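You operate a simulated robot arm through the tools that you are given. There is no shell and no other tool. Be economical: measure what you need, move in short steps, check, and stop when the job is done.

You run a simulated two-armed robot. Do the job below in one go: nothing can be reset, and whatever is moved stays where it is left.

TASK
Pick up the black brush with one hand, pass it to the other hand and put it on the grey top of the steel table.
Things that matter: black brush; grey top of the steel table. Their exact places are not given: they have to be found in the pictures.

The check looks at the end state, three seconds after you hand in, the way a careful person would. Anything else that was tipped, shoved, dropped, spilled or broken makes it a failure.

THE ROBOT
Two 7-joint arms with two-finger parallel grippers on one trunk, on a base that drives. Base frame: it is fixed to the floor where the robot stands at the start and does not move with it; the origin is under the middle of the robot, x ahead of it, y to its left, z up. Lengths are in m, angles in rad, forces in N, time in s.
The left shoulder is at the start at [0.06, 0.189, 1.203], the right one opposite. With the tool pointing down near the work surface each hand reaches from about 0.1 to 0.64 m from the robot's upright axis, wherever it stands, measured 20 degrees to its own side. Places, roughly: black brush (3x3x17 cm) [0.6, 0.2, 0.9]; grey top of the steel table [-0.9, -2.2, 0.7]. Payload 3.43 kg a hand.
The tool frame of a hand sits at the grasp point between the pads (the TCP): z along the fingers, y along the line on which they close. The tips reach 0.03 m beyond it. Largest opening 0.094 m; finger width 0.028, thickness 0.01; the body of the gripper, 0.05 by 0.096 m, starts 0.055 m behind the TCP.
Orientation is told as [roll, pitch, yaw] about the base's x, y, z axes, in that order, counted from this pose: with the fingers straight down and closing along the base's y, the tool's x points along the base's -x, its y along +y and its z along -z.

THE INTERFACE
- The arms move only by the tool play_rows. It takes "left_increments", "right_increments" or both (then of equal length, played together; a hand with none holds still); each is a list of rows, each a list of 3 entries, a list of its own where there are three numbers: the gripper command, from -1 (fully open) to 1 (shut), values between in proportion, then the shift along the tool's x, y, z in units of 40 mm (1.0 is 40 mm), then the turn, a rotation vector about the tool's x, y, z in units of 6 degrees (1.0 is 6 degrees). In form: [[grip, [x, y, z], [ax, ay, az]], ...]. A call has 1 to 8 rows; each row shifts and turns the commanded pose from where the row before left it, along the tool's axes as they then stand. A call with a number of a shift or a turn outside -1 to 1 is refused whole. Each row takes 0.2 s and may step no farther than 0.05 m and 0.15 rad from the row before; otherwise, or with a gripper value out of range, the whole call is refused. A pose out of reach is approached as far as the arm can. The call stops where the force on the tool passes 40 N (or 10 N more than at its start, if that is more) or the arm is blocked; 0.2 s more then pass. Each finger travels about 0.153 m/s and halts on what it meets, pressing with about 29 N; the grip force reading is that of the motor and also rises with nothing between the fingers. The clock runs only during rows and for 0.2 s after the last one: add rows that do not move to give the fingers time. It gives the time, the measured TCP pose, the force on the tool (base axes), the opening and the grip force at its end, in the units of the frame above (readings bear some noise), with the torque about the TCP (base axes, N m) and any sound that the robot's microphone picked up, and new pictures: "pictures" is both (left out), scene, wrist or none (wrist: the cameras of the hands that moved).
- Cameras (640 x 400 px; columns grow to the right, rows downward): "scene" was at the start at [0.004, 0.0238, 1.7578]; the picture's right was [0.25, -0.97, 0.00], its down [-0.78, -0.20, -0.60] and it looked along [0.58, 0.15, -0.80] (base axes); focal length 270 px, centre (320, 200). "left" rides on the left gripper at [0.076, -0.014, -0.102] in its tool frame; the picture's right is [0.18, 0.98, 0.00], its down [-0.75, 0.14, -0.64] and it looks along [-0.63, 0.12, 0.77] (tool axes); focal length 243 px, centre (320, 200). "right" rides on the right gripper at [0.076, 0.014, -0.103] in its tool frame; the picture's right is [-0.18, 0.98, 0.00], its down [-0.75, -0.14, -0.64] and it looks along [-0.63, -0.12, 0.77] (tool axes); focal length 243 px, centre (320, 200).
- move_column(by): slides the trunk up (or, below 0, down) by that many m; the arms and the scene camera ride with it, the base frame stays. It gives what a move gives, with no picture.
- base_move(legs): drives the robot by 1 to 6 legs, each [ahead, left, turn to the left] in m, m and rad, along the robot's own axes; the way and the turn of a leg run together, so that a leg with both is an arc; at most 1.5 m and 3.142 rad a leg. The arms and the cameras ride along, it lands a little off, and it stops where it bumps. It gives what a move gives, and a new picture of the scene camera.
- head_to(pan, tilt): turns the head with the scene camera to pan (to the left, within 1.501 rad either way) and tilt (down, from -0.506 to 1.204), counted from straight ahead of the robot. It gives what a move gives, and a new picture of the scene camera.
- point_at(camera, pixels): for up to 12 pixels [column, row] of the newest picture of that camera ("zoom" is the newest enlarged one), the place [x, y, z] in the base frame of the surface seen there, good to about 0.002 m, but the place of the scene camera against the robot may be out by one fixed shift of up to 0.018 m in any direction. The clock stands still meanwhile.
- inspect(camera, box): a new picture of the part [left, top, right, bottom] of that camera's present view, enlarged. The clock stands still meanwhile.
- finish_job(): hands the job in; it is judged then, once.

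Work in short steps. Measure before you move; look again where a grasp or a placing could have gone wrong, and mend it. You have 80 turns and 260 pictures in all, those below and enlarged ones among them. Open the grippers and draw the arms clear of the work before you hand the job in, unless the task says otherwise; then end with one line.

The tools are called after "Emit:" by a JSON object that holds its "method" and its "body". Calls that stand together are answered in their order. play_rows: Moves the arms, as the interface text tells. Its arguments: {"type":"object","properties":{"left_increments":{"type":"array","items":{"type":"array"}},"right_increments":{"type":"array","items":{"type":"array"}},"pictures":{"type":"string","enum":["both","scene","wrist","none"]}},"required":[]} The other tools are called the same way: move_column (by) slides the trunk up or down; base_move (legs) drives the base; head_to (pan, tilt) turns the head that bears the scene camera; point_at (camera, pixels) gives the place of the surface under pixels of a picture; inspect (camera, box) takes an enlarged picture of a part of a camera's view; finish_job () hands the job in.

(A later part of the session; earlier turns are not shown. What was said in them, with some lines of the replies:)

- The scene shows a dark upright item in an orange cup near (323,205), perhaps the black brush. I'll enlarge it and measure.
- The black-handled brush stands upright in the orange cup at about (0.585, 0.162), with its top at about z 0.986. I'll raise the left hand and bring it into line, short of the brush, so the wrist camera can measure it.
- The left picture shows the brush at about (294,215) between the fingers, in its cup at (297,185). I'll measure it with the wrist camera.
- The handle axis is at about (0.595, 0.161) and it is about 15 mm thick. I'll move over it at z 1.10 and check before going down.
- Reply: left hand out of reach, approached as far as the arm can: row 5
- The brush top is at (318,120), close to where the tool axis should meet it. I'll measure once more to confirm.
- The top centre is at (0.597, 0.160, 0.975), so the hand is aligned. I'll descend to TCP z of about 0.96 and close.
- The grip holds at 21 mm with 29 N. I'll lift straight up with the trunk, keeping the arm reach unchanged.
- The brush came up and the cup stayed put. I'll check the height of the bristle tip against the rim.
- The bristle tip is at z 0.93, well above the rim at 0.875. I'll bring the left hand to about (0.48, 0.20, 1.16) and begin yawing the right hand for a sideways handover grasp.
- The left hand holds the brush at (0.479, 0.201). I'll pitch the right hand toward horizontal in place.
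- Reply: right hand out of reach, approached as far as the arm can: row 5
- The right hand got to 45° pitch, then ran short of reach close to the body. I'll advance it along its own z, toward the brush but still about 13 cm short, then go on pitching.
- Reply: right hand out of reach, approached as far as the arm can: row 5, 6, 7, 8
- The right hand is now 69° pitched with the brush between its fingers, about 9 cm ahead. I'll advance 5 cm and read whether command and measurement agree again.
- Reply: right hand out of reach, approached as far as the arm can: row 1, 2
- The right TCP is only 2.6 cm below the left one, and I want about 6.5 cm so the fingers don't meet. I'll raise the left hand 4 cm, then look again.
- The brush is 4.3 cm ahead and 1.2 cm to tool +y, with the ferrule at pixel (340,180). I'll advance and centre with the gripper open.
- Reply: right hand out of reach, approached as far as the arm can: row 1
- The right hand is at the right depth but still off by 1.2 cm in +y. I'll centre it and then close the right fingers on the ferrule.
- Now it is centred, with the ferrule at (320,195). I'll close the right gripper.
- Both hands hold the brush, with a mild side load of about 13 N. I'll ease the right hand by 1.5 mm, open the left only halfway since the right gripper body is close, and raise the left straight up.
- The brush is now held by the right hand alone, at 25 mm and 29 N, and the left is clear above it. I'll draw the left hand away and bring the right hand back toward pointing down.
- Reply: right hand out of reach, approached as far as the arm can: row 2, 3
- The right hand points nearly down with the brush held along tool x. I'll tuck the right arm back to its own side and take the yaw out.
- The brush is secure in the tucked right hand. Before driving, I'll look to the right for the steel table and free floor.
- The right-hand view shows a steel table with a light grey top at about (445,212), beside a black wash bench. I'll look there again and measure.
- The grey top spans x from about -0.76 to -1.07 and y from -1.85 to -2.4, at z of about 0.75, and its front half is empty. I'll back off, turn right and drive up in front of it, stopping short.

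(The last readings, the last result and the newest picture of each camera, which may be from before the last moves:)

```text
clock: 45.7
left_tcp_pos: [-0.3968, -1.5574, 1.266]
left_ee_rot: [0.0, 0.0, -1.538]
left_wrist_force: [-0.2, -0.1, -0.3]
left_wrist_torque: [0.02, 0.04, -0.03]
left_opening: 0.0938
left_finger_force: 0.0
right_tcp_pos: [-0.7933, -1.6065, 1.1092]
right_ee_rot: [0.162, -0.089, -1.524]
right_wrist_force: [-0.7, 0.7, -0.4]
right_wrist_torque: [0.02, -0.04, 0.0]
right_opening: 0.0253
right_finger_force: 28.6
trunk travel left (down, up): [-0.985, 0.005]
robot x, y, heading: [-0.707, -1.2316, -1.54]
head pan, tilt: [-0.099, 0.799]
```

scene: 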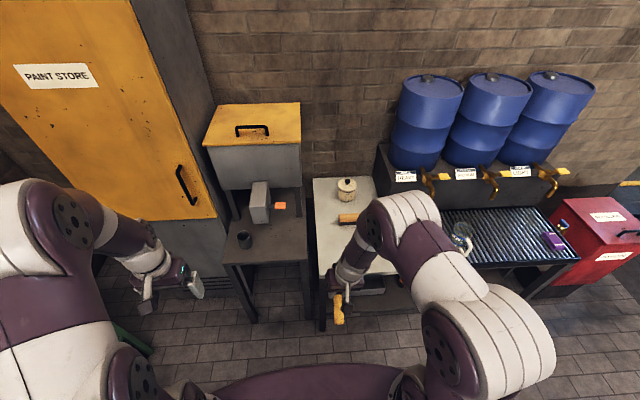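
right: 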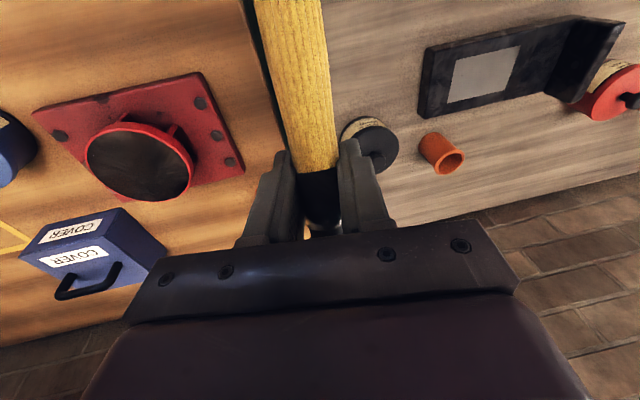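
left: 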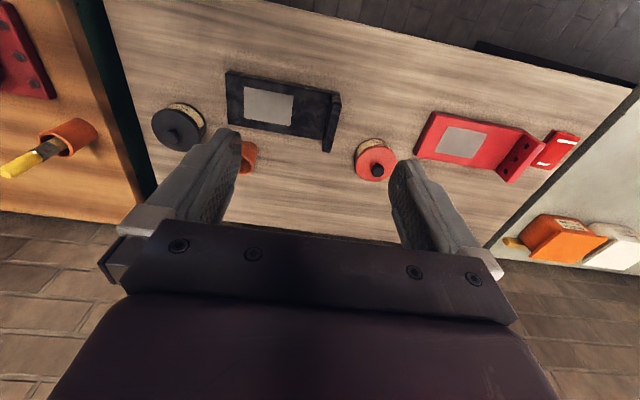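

The grey top sits directly ahead, at about (335,215) in the picture. I'll measure the top, its edges and the items on it before closing in.

Emit:
{"method": "point_at", "body": {"camera": "scene", "pixels": [[318, 185], [318, 225], [322, 265], [335, 240], [365, 185], [347, 218], [341, 218], [356, 216], [265, 195], [250, 240], [325, 272], [250, 130]]}}

Emit:
{"method": "inspect", "body": {"camera": "scene", "box": [220, 160, 460, 330]}}

```text
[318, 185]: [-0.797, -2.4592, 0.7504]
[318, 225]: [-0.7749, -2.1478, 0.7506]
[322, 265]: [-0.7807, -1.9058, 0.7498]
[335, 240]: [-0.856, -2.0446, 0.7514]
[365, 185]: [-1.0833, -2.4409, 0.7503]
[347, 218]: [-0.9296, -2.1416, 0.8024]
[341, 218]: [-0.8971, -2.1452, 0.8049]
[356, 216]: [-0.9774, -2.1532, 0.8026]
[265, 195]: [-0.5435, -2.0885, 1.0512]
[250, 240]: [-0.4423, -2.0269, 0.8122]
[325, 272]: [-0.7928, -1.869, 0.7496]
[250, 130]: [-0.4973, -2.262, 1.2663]
```

```text
2.35 times, centred on (340, 245) of scene
```

zoom: 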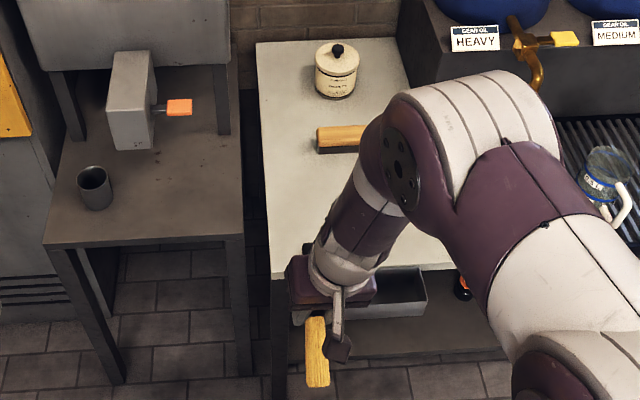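

The free front part of the top is x -0.77 to -1.07 and y -1.86 to -2.12; a wooden block brush starts at y of about -2.14. I'll aim to lay the brush along y, centred near (-0.91, -1.985), and drive 0.25 m nearer.

Emit:
{"method": "base_move", "body": {"legs": [[0.25, 0, -0.03]]}}

```text
clock: 47.5
left_tcp_pos: [-0.4015, -1.8144, 1.2647]
left_ee_rot: [0.001, -0.002, -1.564]
left_wrist_force: [-0.2, 0.7, 0.1]
left_wrist_torque: [0.01, 0.03, 0.02]
left_opening: 0.094
left_finger_force: 0.0
right_tcp_pos: [-0.7996, -1.8519, 1.1091]
right_ee_rot: [0.16, -0.089, -1.552]
right_wrist_force: [0.2, 0.7, -1.6]
right_wrist_torque: [0.0, -0.02, 0.04]
right_opening: 0.0251
right_finger_force: 29.0
trunk travel left (down, up): [-0.985, 0.005]
robot x, y, heading: [-0.7036, -1.4752, -1.567]
head pan, tilt: [-0.099, 0.799]
```

scene: 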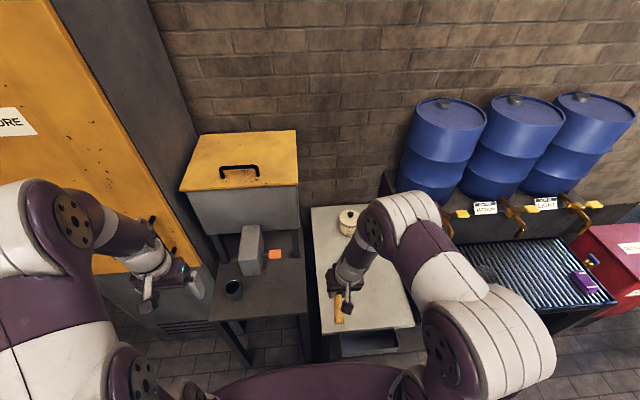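

The base is at (-0.704, -1.475) facing the table. I'll level the right hand's roll and tilt it so the brush lies about horizontal, still at z 1.1.

Emit:
{"method": "play_rows", "body": {"right_increments": [[1, [0, 0, 0], [0.77, 0, 0]], [1, [0, 0, 0], [0.77, 0, 0]], [1, [0, 0, 0], [0, 0.87, 0]], [1, [0, 0, 0], [0, 0.87, 0]], [1, [0, 0, 0], [0, 0.87, 0]], [1, [0, 0, 0], [0, 0.87, 0]], [1, [0, 0, 0], [0, 0.87, 0]], [1, [0, 0, 0], [0, 0, 0]]]}}

Emit:
{"method": "inspect", "body": {"camera": "scene", "box": [280, 200, 440, 360]}}

```text
clock: 49.3
left_tcp_pos: [-0.4012, -1.816, 1.2647]
left_ee_rot: [0.002, 0.0, -1.564]
left_wrist_force: [0.2, -0.1, 0.4]
left_wrist_torque: [0.01, -0.01, 0.01]
left_opening: 0.094
left_finger_force: 0.0
right_tcp_pos: [-0.7975, -1.8555, 1.1116]
right_ee_rot: [-0.001, 0.368, -1.551]
right_wrist_force: [-0.2, -0.2, -0.8]
right_wrist_torque: [-0.02, -0.01, 0.01]
right_opening: 0.0253
right_finger_force: 29.0
right hand out of reach, approached as far as the arm can: row 2
trunk travel left (down, up): [-0.985, 0.005]
robot x, y, heading: [-0.7029, -1.4774, -1.561]
head pan, tilt: [-0.099, 0.799]
```

scene: 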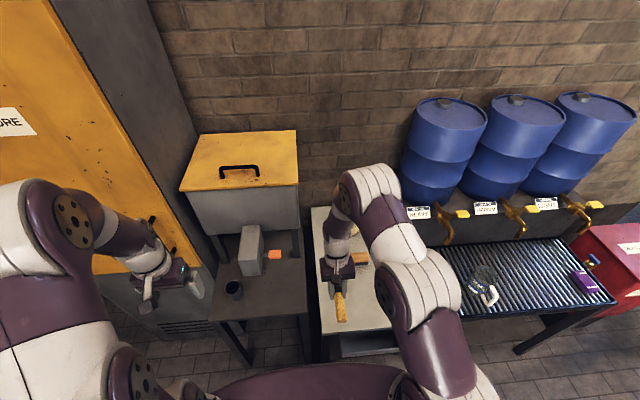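
right: 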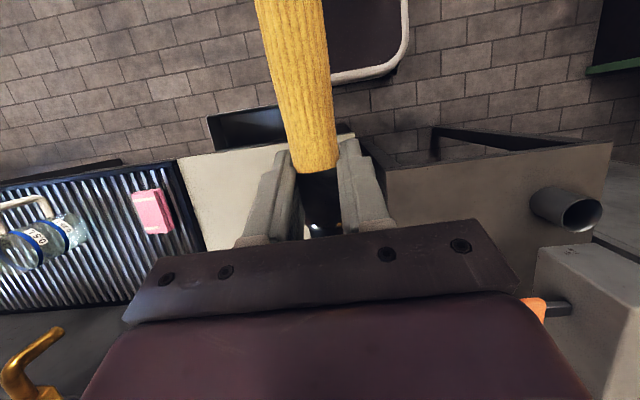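

```text
2.50 times, centred on (360, 280) of scene
```

zoom: 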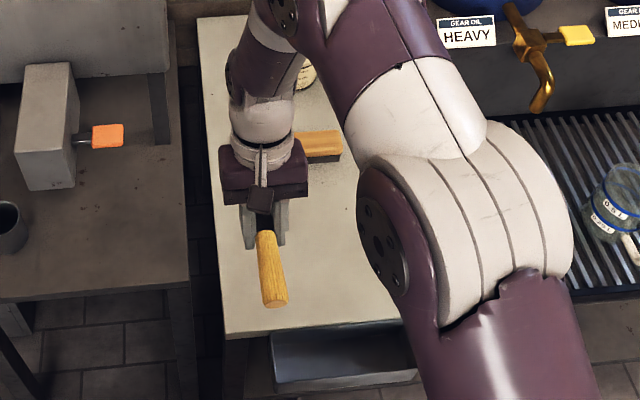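

The brush looks about level. I'll check the tilt by measuring along the bristles.

Emit:
{"method": "point_at", "body": {"camera": "right", "pixels": [[288, 8], [295, 50], [303, 100], [312, 150], [318, 185], [275, 30], [320, 30]]}}

Emit:
{"method": "point_at", "body": {"camera": "zoom", "pixels": [[274, 303], [264, 238], [270, 270]]}}

```text
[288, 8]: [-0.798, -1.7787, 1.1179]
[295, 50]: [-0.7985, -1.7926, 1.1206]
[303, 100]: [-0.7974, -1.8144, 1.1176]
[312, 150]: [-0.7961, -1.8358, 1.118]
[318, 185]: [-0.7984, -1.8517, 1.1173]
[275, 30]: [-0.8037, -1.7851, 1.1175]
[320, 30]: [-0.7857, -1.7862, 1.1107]
```

```text
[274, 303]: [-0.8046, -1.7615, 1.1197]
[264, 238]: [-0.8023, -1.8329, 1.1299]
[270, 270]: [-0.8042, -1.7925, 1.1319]
```

The brush is level, with its top at z 1.118 along its length and its axis about at the TCP. I'll shift it over the target at this height.

Emit:
{"method": "play_rows", "body": {"right_increments": [[1, [-0.76, -0.7, -0.29], [0, 0, 0]], [1, [-0.76, -0.7, -0.29], [0, 0, 0]], [1, [-0.76, -0.7, -0.29], [0, 0, 0]], [1, [-0.76, -0.7, -0.29], [0, 0, 0]], [1, [0, 0, 0], [0, 0, 0]]]}}

Emit:
{"method": "move_column", "body": {"by": -0.2}}

Emit:
{"method": "inspect", "body": {"camera": "scene", "box": [240, 150, 480, 330]}}

```text
clock: 50.5
left_tcp_pos: [-0.3999, -1.8146, 1.2661]
left_ee_rot: [-0.002, 0.001, -1.564]
left_wrist_force: [0.6, -0.2, 0.8]
left_wrist_torque: [0.02, -0.02, 0.01]
left_opening: 0.0939
left_finger_force: 0.1
right_tcp_pos: [-0.9072, -1.9539, 1.1031]
right_ee_rot: [0.0, 0.367, -1.552]
right_wrist_force: [-0.4, 0.7, -0.6]
right_wrist_torque: [0.01, -0.02, 0.04]
right_opening: 0.025
right_finger_force: 28.8
right hand out of reach, approached as far as the arm can: row 3, 4
trunk travel left (down, up): [-0.985, 0.005]
robot x, y, heading: [-0.7058, -1.4773, -1.563]
head pan, tilt: [-0.099, 0.799]
```

scene: 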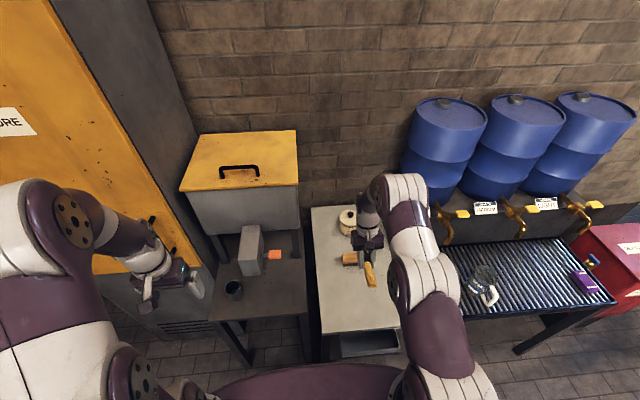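
right: 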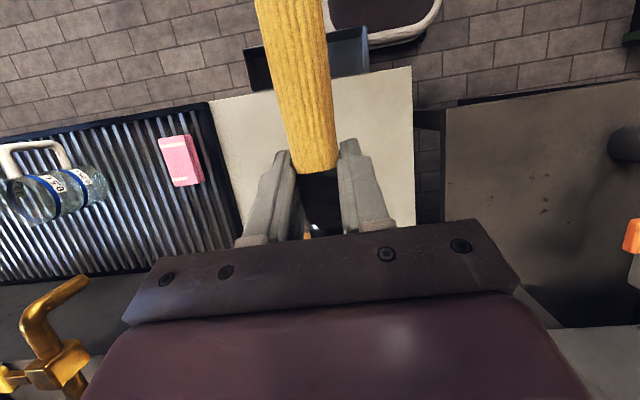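

```text
clock: 52.7
left_tcp_pos: [-0.4016, -1.815, 1.0652]
left_ee_rot: [0.001, 0.0, -1.563]
left_wrist_force: [0.4, -0.5, 0.3]
left_wrist_torque: [0.02, -0.02, 0.0]
left_opening: 0.0941
left_finger_force: 0.1
right_tcp_pos: [-0.9059, -1.9549, 0.9013]
right_ee_rot: [-0.002, 0.366, -1.55]
right_wrist_force: [-0.4, 0.5, -0.5]
right_wrist_torque: [-0.02, -0.02, 0.02]
right_opening: 0.0252
right_finger_force: 29.3
trunk travel left (down, up): [-0.785, 0.205]
robot x, y, heading: [-0.7043, -1.4768, -1.559]
head pan, tilt: [-0.099, 0.799]
```

```text
2.22 times, centred on (360, 240) of scene
```

zoom: 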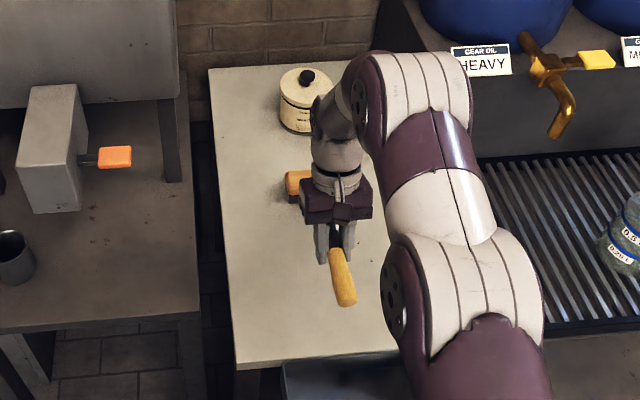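

The TCP is at (-0.906, -1.955, 0.901), and the bristle end would be only about 2 cm in from the front edge. I'll go down 8 cm and forward 3.5 cm with the arm.

Emit:
{"method": "play_rows", "body": {"right_increments": [[1, [-0.51, 0, 0.52], [0, 0, 0]], [1, [-0.51, 0, 0.52], [0, 0, 0]], [1, [-0.51, 0, 0.52], [0, 0, 0]], [1, [0, 0, 0], [0, 0, 0]]]}}

Emit:
{"method": "inspect", "body": {"camera": "scene", "box": [240, 150, 480, 330]}}

```text
clock: 53.7
left_tcp_pos: [-0.4011, -1.8166, 1.0648]
left_ee_rot: [0.0, 0.001, -1.563]
left_wrist_force: [-0.5, 0.6, 0.3]
left_wrist_torque: [0.01, 0.01, 0.01]
left_opening: 0.0942
left_finger_force: 0.1
right_tcp_pos: [-0.9037, -1.965, 0.8294]
right_ee_rot: [0.0, 0.367, -1.553]
right_wrist_force: [0.3, 0.0, 0.4]
right_wrist_torque: [-0.01, -0.04, -0.02]
right_opening: 0.0251
right_finger_force: 29.1
right hand out of reach, approached as far as the arm can: row 1, 2, 3
trunk travel left (down, up): [-0.785, 0.205]
robot x, y, heading: [-0.7079, -1.4802, -1.563]
head pan, tilt: [-0.099, 0.799]
```

scene: 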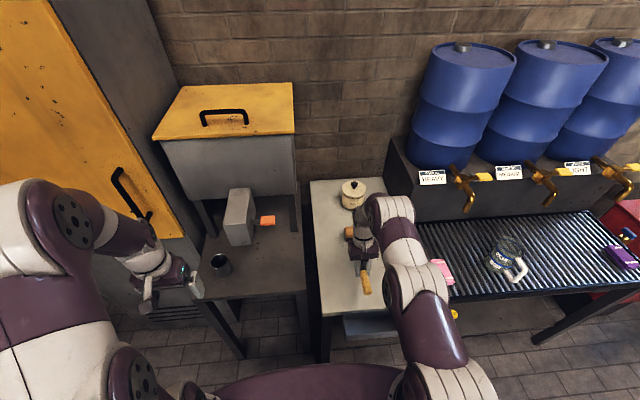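
right: 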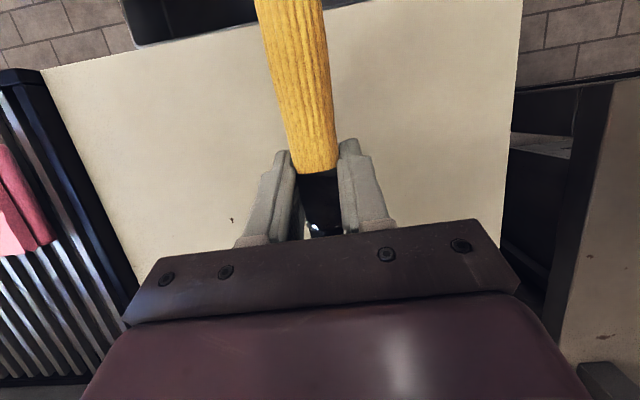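

```text
2.22 times, centred on (360, 240) of scene
```

zoom: 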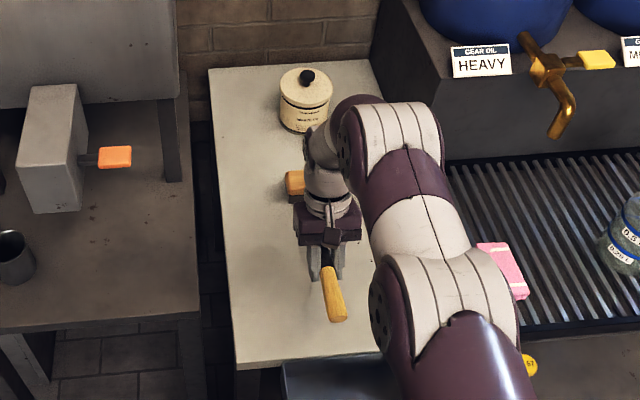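

I'll measure the bristle tip, the front edge, and the jar and block near the wrist.

Emit:
{"method": "point_at", "body": {"camera": "zoom", "pixels": [[340, 316], [330, 275], [330, 357], [296, 182], [307, 75], [305, 110], [330, 140], [325, 225]]}}

Emit:
{"method": "point_at", "body": {"camera": "right", "pixels": [[288, 5], [310, 150], [360, 10], [230, 40], [400, 60]]}}

```text
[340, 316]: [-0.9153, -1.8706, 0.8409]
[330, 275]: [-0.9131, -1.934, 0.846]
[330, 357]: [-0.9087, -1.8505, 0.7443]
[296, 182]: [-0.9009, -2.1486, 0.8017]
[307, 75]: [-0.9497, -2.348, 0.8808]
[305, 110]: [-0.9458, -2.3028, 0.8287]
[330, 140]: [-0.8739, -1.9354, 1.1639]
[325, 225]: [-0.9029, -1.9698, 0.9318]
```

```text
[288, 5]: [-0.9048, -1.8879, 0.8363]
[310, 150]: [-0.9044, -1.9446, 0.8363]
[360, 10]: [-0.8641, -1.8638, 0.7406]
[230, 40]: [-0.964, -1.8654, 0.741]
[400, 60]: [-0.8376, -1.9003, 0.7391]
```

By the wrist camera the table is at z 0.740, and the bristle tip sits about 3 cm inside the front edge, which is enough. I'll lower vertically 4.5 cm with the trunk, leaving about 1 cm under the fingertips.

Emit:
{"method": "move_column", "body": {"by": -0.045}}

Emit:
{"method": "inspect", "body": {"camera": "right", "box": [0, 0, 640, 400]}}

Emit:
{"method": "inspect", "body": {"camera": "scene", "box": [280, 150, 440, 330]}}

```text
clock: 54.6
left_tcp_pos: [-0.4005, -1.8161, 1.0194]
left_ee_rot: [-0.001, -0.001, -1.564]
left_wrist_force: [0.0, 0.4, 0.1]
left_wrist_torque: [-0.01, -0.01, 0.01]
left_opening: 0.0941
left_finger_force: 0.1
right_tcp_pos: [-0.9039, -1.9655, 0.7841]
right_ee_rot: [-0.001, 0.368, -1.552]
right_wrist_force: [-0.1, -0.4, -0.5]
right_wrist_torque: [-0.01, -0.02, -0.01]
right_opening: 0.025
right_finger_force: 29.3
trunk travel left (down, up): [-0.74, 0.25]
robot x, y, heading: [-0.7005, -1.4815, -1.566]
head pan, tilt: [-0.099, 0.799]
```

```text
1.00 times, centred on (320, 200) of right
```

zoom: 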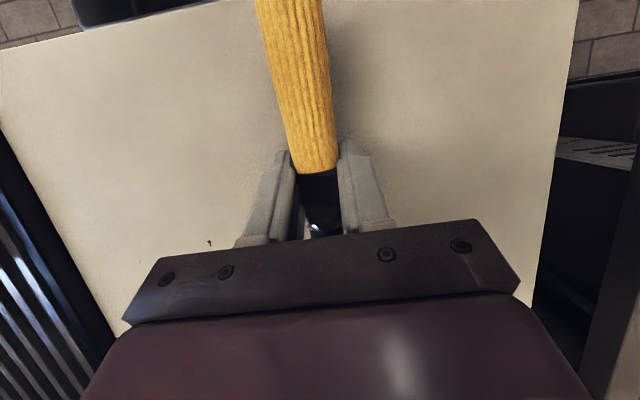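

```text
2.22 times, centred on (360, 240) of scene
```

zoom: 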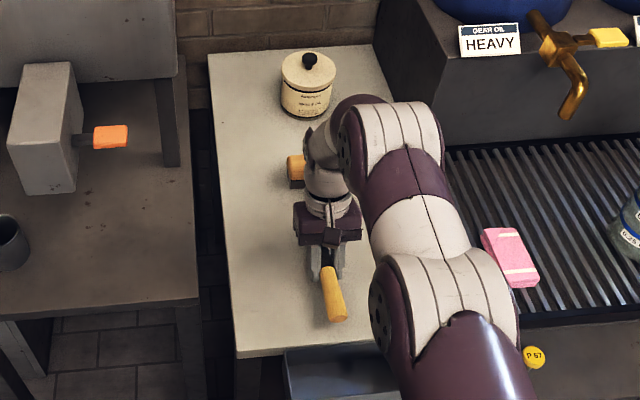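

No contact yet, with TCP z at 0.784. I'll creep down in 4 mm steps and watch the force.

Emit:
{"method": "play_rows", "body": {"right_increments": [[1, [-0.036, 0, 0.093], [0, 0, 0]], [1, [-0.036, 0, 0.093], [0, 0, 0]], [1, [0, 0, 0], [0, 0, 0]]], "pictures": "wrist"}}

```text
clock: 55.4
left_tcp_pos: [-0.3994, -1.814, 1.0204]
left_ee_rot: [-0.001, 0.0, -1.564]
left_wrist_force: [-0.9, 0.0, 0.8]
left_wrist_torque: [0.0, 0.02, 0.04]
left_opening: 0.094
left_finger_force: 0.0
right_tcp_pos: [-0.9054, -1.9649, 0.7742]
right_ee_rot: [0.0, 0.367, -1.551]
right_wrist_force: [-0.3, 0.1, -0.3]
right_wrist_torque: [-0.02, 0.0, 0.02]
right_opening: 0.0249
right_finger_force: 28.7
trunk travel left (down, up): [-0.74, 0.25]
robot x, y, heading: [-0.7066, -1.4751, -1.563]
head pan, tilt: [-0.099, 0.799]
```

right: 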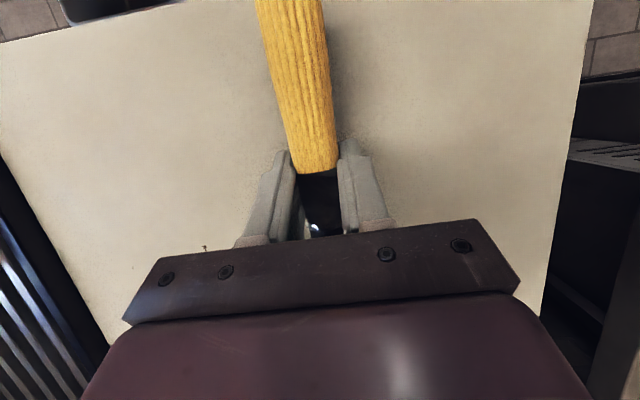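

Still free at z 0.774. I'll go on two more small steps.

Emit:
{"method": "play_rows", "body": {"right_increments": [[1, [-0.027, 0, 0.07], [0, 0, 0]], [1, [-0.018, 0, 0.047], [0, 0, 0]], [1, [0, 0, 0], [0, 0, 0]]], "pictures": "wrist"}}

```text
clock: 56.2
left_tcp_pos: [-0.4017, -1.8134, 1.0208]
left_ee_rot: [0.002, -0.001, -1.564]
left_wrist_force: [-0.2, -0.1, 0.0]
left_wrist_torque: [0.01, -0.01, 0.0]
left_opening: 0.0939
left_finger_force: 0.2
right_tcp_pos: [-0.9046, -1.9634, 0.7721]
right_ee_rot: [-0.002, 0.363, -1.552]
right_wrist_force: [-4.2, 1.8, 20.8]
right_wrist_torque: [-0.03, -0.03, 0.08]
right_opening: 0.0249
right_finger_force: 29.4
trunk travel left (down, up): [-0.74, 0.25]
robot x, y, heading: [-0.7079, -1.4782, -1.562]
head pan, tilt: [-0.099, 0.799]
```

right: 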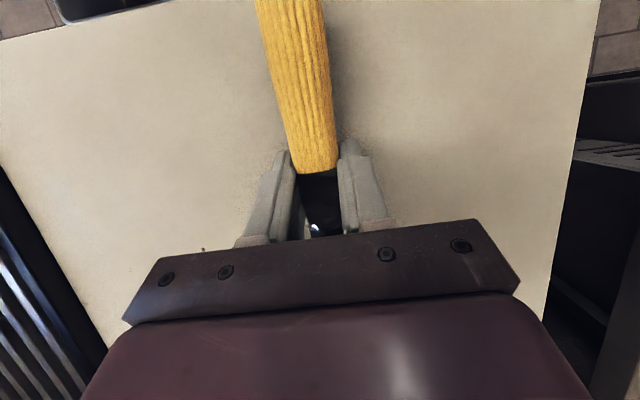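

The fingertips touch the table (21 N). I'll ease up 2 mm, then open a little so the brush drops the last centimetre or two between the fingers.

Emit:
{"method": "play_rows", "body": {"right_increments": [[1, [0.018, 0, -0.047], [0, 0, 0]], [0.2, [0, 0, 0], [0, 0, 0]], [0.2, [0, 0, 0], [0, 0, 0]], [0.2, [0, 0, 0], [0, 0, 0]], [0.0, [0, 0, 0], [0, 0, 0]], [0.0, [0, 0, 0], [0, 0, 0]]]}}

```text
clock: 57.6
left_tcp_pos: [-0.4, -1.8162, 1.0197]
left_ee_rot: [-0.001, -0.001, -1.565]
left_wrist_force: [-1.2, -0.1, -0.6]
left_wrist_torque: [-0.01, -0.02, -0.01]
left_opening: 0.0939
left_finger_force: 0.0
right_tcp_pos: [-0.9044, -1.965, 0.773]
right_ee_rot: [0.0, 0.367, -1.55]
right_wrist_force: [-1.7, 0.3, 1.5]
right_wrist_torque: [0.02, -0.04, -0.01]
right_opening: 0.0464
right_finger_force: 0.0
trunk travel left (down, up): [-0.74, 0.25]
robot x, y, heading: [-0.7045, -1.4766, -1.565]
head pan, tilt: [-0.099, 0.799]
```

scene: 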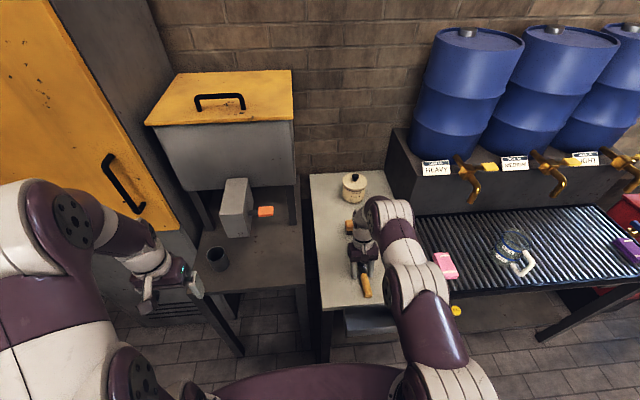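
right: 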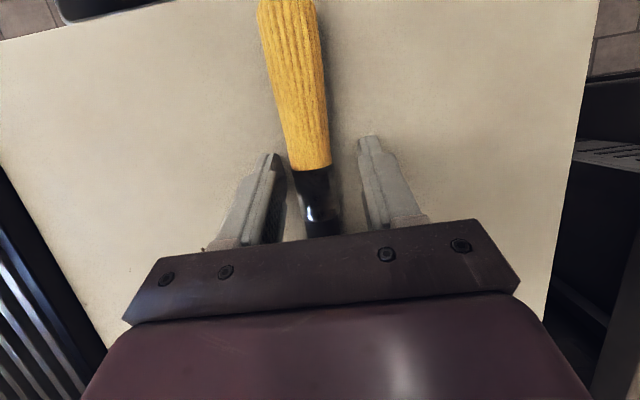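

The brush lies on the table between the open fingers. I'll open fully and lift straight up.

Emit:
{"method": "play_rows", "body": {"right_increments": [[-0.6, [0, 0, 0], [0, 0, 0]], [-0.8, [0, 0, 0], [0, 0, 0]], [-0.8, [0.09, 0, -0.23], [0, 0, 0]], [-0.8, [0.27, 0, -0.7], [0, 0, 0]], [-0.8, [0.27, 0, -0.7], [0, 0, 0]], [-0.8, [0.27, 0, -0.7], [0, 0, 0]], [-0.8, [0.27, 0, -0.7], [0, 0, 0]], [-1, [0, 0, 0], [0, 0, 0]]]}}

```text
clock: 59.4
left_tcp_pos: [-0.4009, -1.8171, 1.0204]
left_ee_rot: [0.0, -0.001, -1.563]
left_wrist_force: [0.3, -0.5, -0.3]
left_wrist_torque: [-0.01, 0.01, -0.02]
left_opening: 0.0942
left_finger_force: 0.0
right_tcp_pos: [-0.9045, -1.9412, 0.896]
right_ee_rot: [0.002, 0.367, -1.552]
right_wrist_force: [-0.7, -0.7, -0.4]
right_wrist_torque: [0.04, 0.03, 0.0]
right_opening: 0.0938
right_finger_force: 0.1
right hand out of reach, approached as far as the arm can: row 4, 5, 6, 7
trunk travel left (down, up): [-0.74, 0.25]
robot x, y, heading: [-0.703, -1.4747, -1.561]
head pan, tilt: [-0.099, 0.799]
```

scene: 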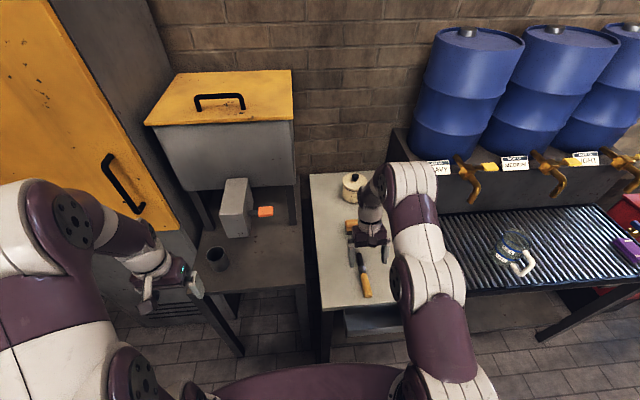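
right: 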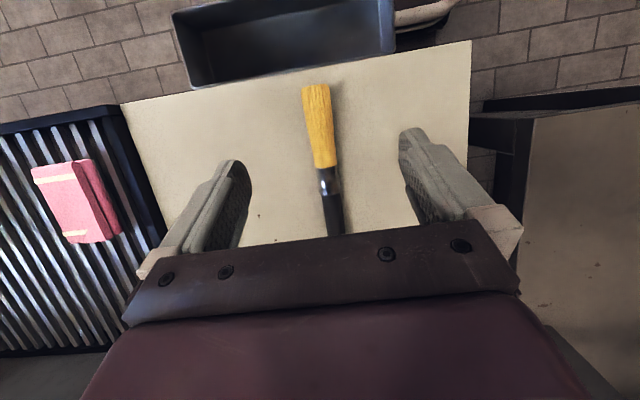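

The brush lies at rest on the grey top, fully inside the edges. I'll raise the trunk to clear, back the base away, and take a last look.

Emit:
{"method": "move_column", "body": {"by": 0.2}}

Emit:
{"method": "base_move", "body": {"legs": [[-0.35, 0, 0]]}}

Emit:
{"method": "inspect", "body": {"camera": "scene", "box": [240, 120, 480, 320]}}

```text
clock: 61.5
left_tcp_pos: [-0.3998, -1.8159, 1.2192]
left_ee_rot: [0.002, 0.001, -1.564]
left_wrist_force: [-0.7, -1.0, 0.3]
left_wrist_torque: [-0.03, 0.02, -0.01]
left_opening: 0.0941
left_finger_force: 0.0
right_tcp_pos: [-0.904, -1.9402, 1.0951]
right_ee_rot: [-0.001, 0.366, -1.551]
right_wrist_force: [-0.1, -0.7, 0.6]
right_wrist_torque: [-0.05, 0.01, 0.05]
right_opening: 0.0938
right_finger_force: 0.1
trunk travel left (down, up): [-0.94, 0.05]
robot x, y, heading: [-0.7017, -1.478, -1.565]
head pan, tilt: [-0.099, 0.799]
```

```text
clock: 63.8
left_tcp_pos: [-0.4028, -1.4636, 1.2187]
left_ee_rot: [0.0, 0.0, -1.564]
left_wrist_force: [0.7, 0.1, 0.5]
left_wrist_torque: [-0.01, 0.03, -0.02]
left_opening: 0.094
left_finger_force: 0.1
right_tcp_pos: [-0.9062, -1.5897, 1.095]
right_ee_rot: [0.001, 0.366, -1.55]
right_wrist_force: [0.0, 0.8, -0.1]
right_wrist_torque: [0.02, -0.03, 0.02]
right_opening: 0.0938
right_finger_force: 0.2
trunk travel left (down, up): [-0.94, 0.05]
robot x, y, heading: [-0.7059, -1.1232, -1.562]
head pan, tilt: [-0.099, 0.799]
```

scene: 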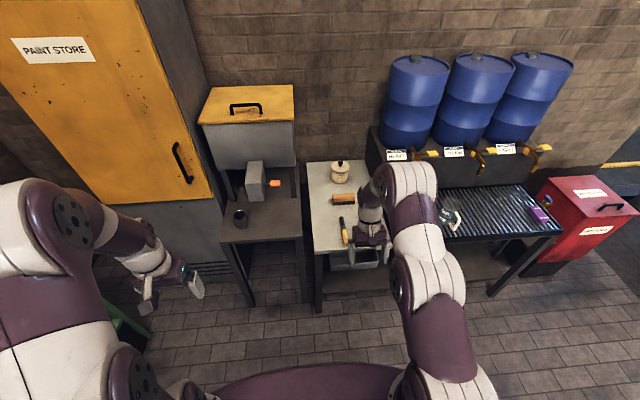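

```text
2.00 times, centred on (360, 220) of scene
```

zoom: 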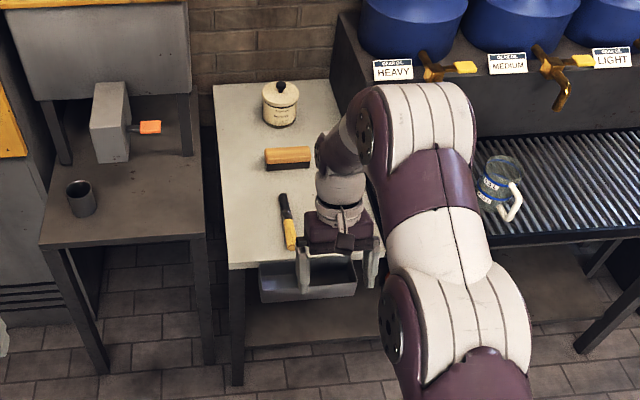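

The brush lies flat and still on the grey top, the jar and block are undisturbed, both grippers are open, and the arms are clear. I'm handing in.

Emit:
{"method": "finish_job", "body": {}}

```text
The job is handed in.
```

The black brush was picked up with the left hand, passed to the right hand, and laid flat on the grey top of the steel table; nothing else on or around the table looked disturbed in the last picture.
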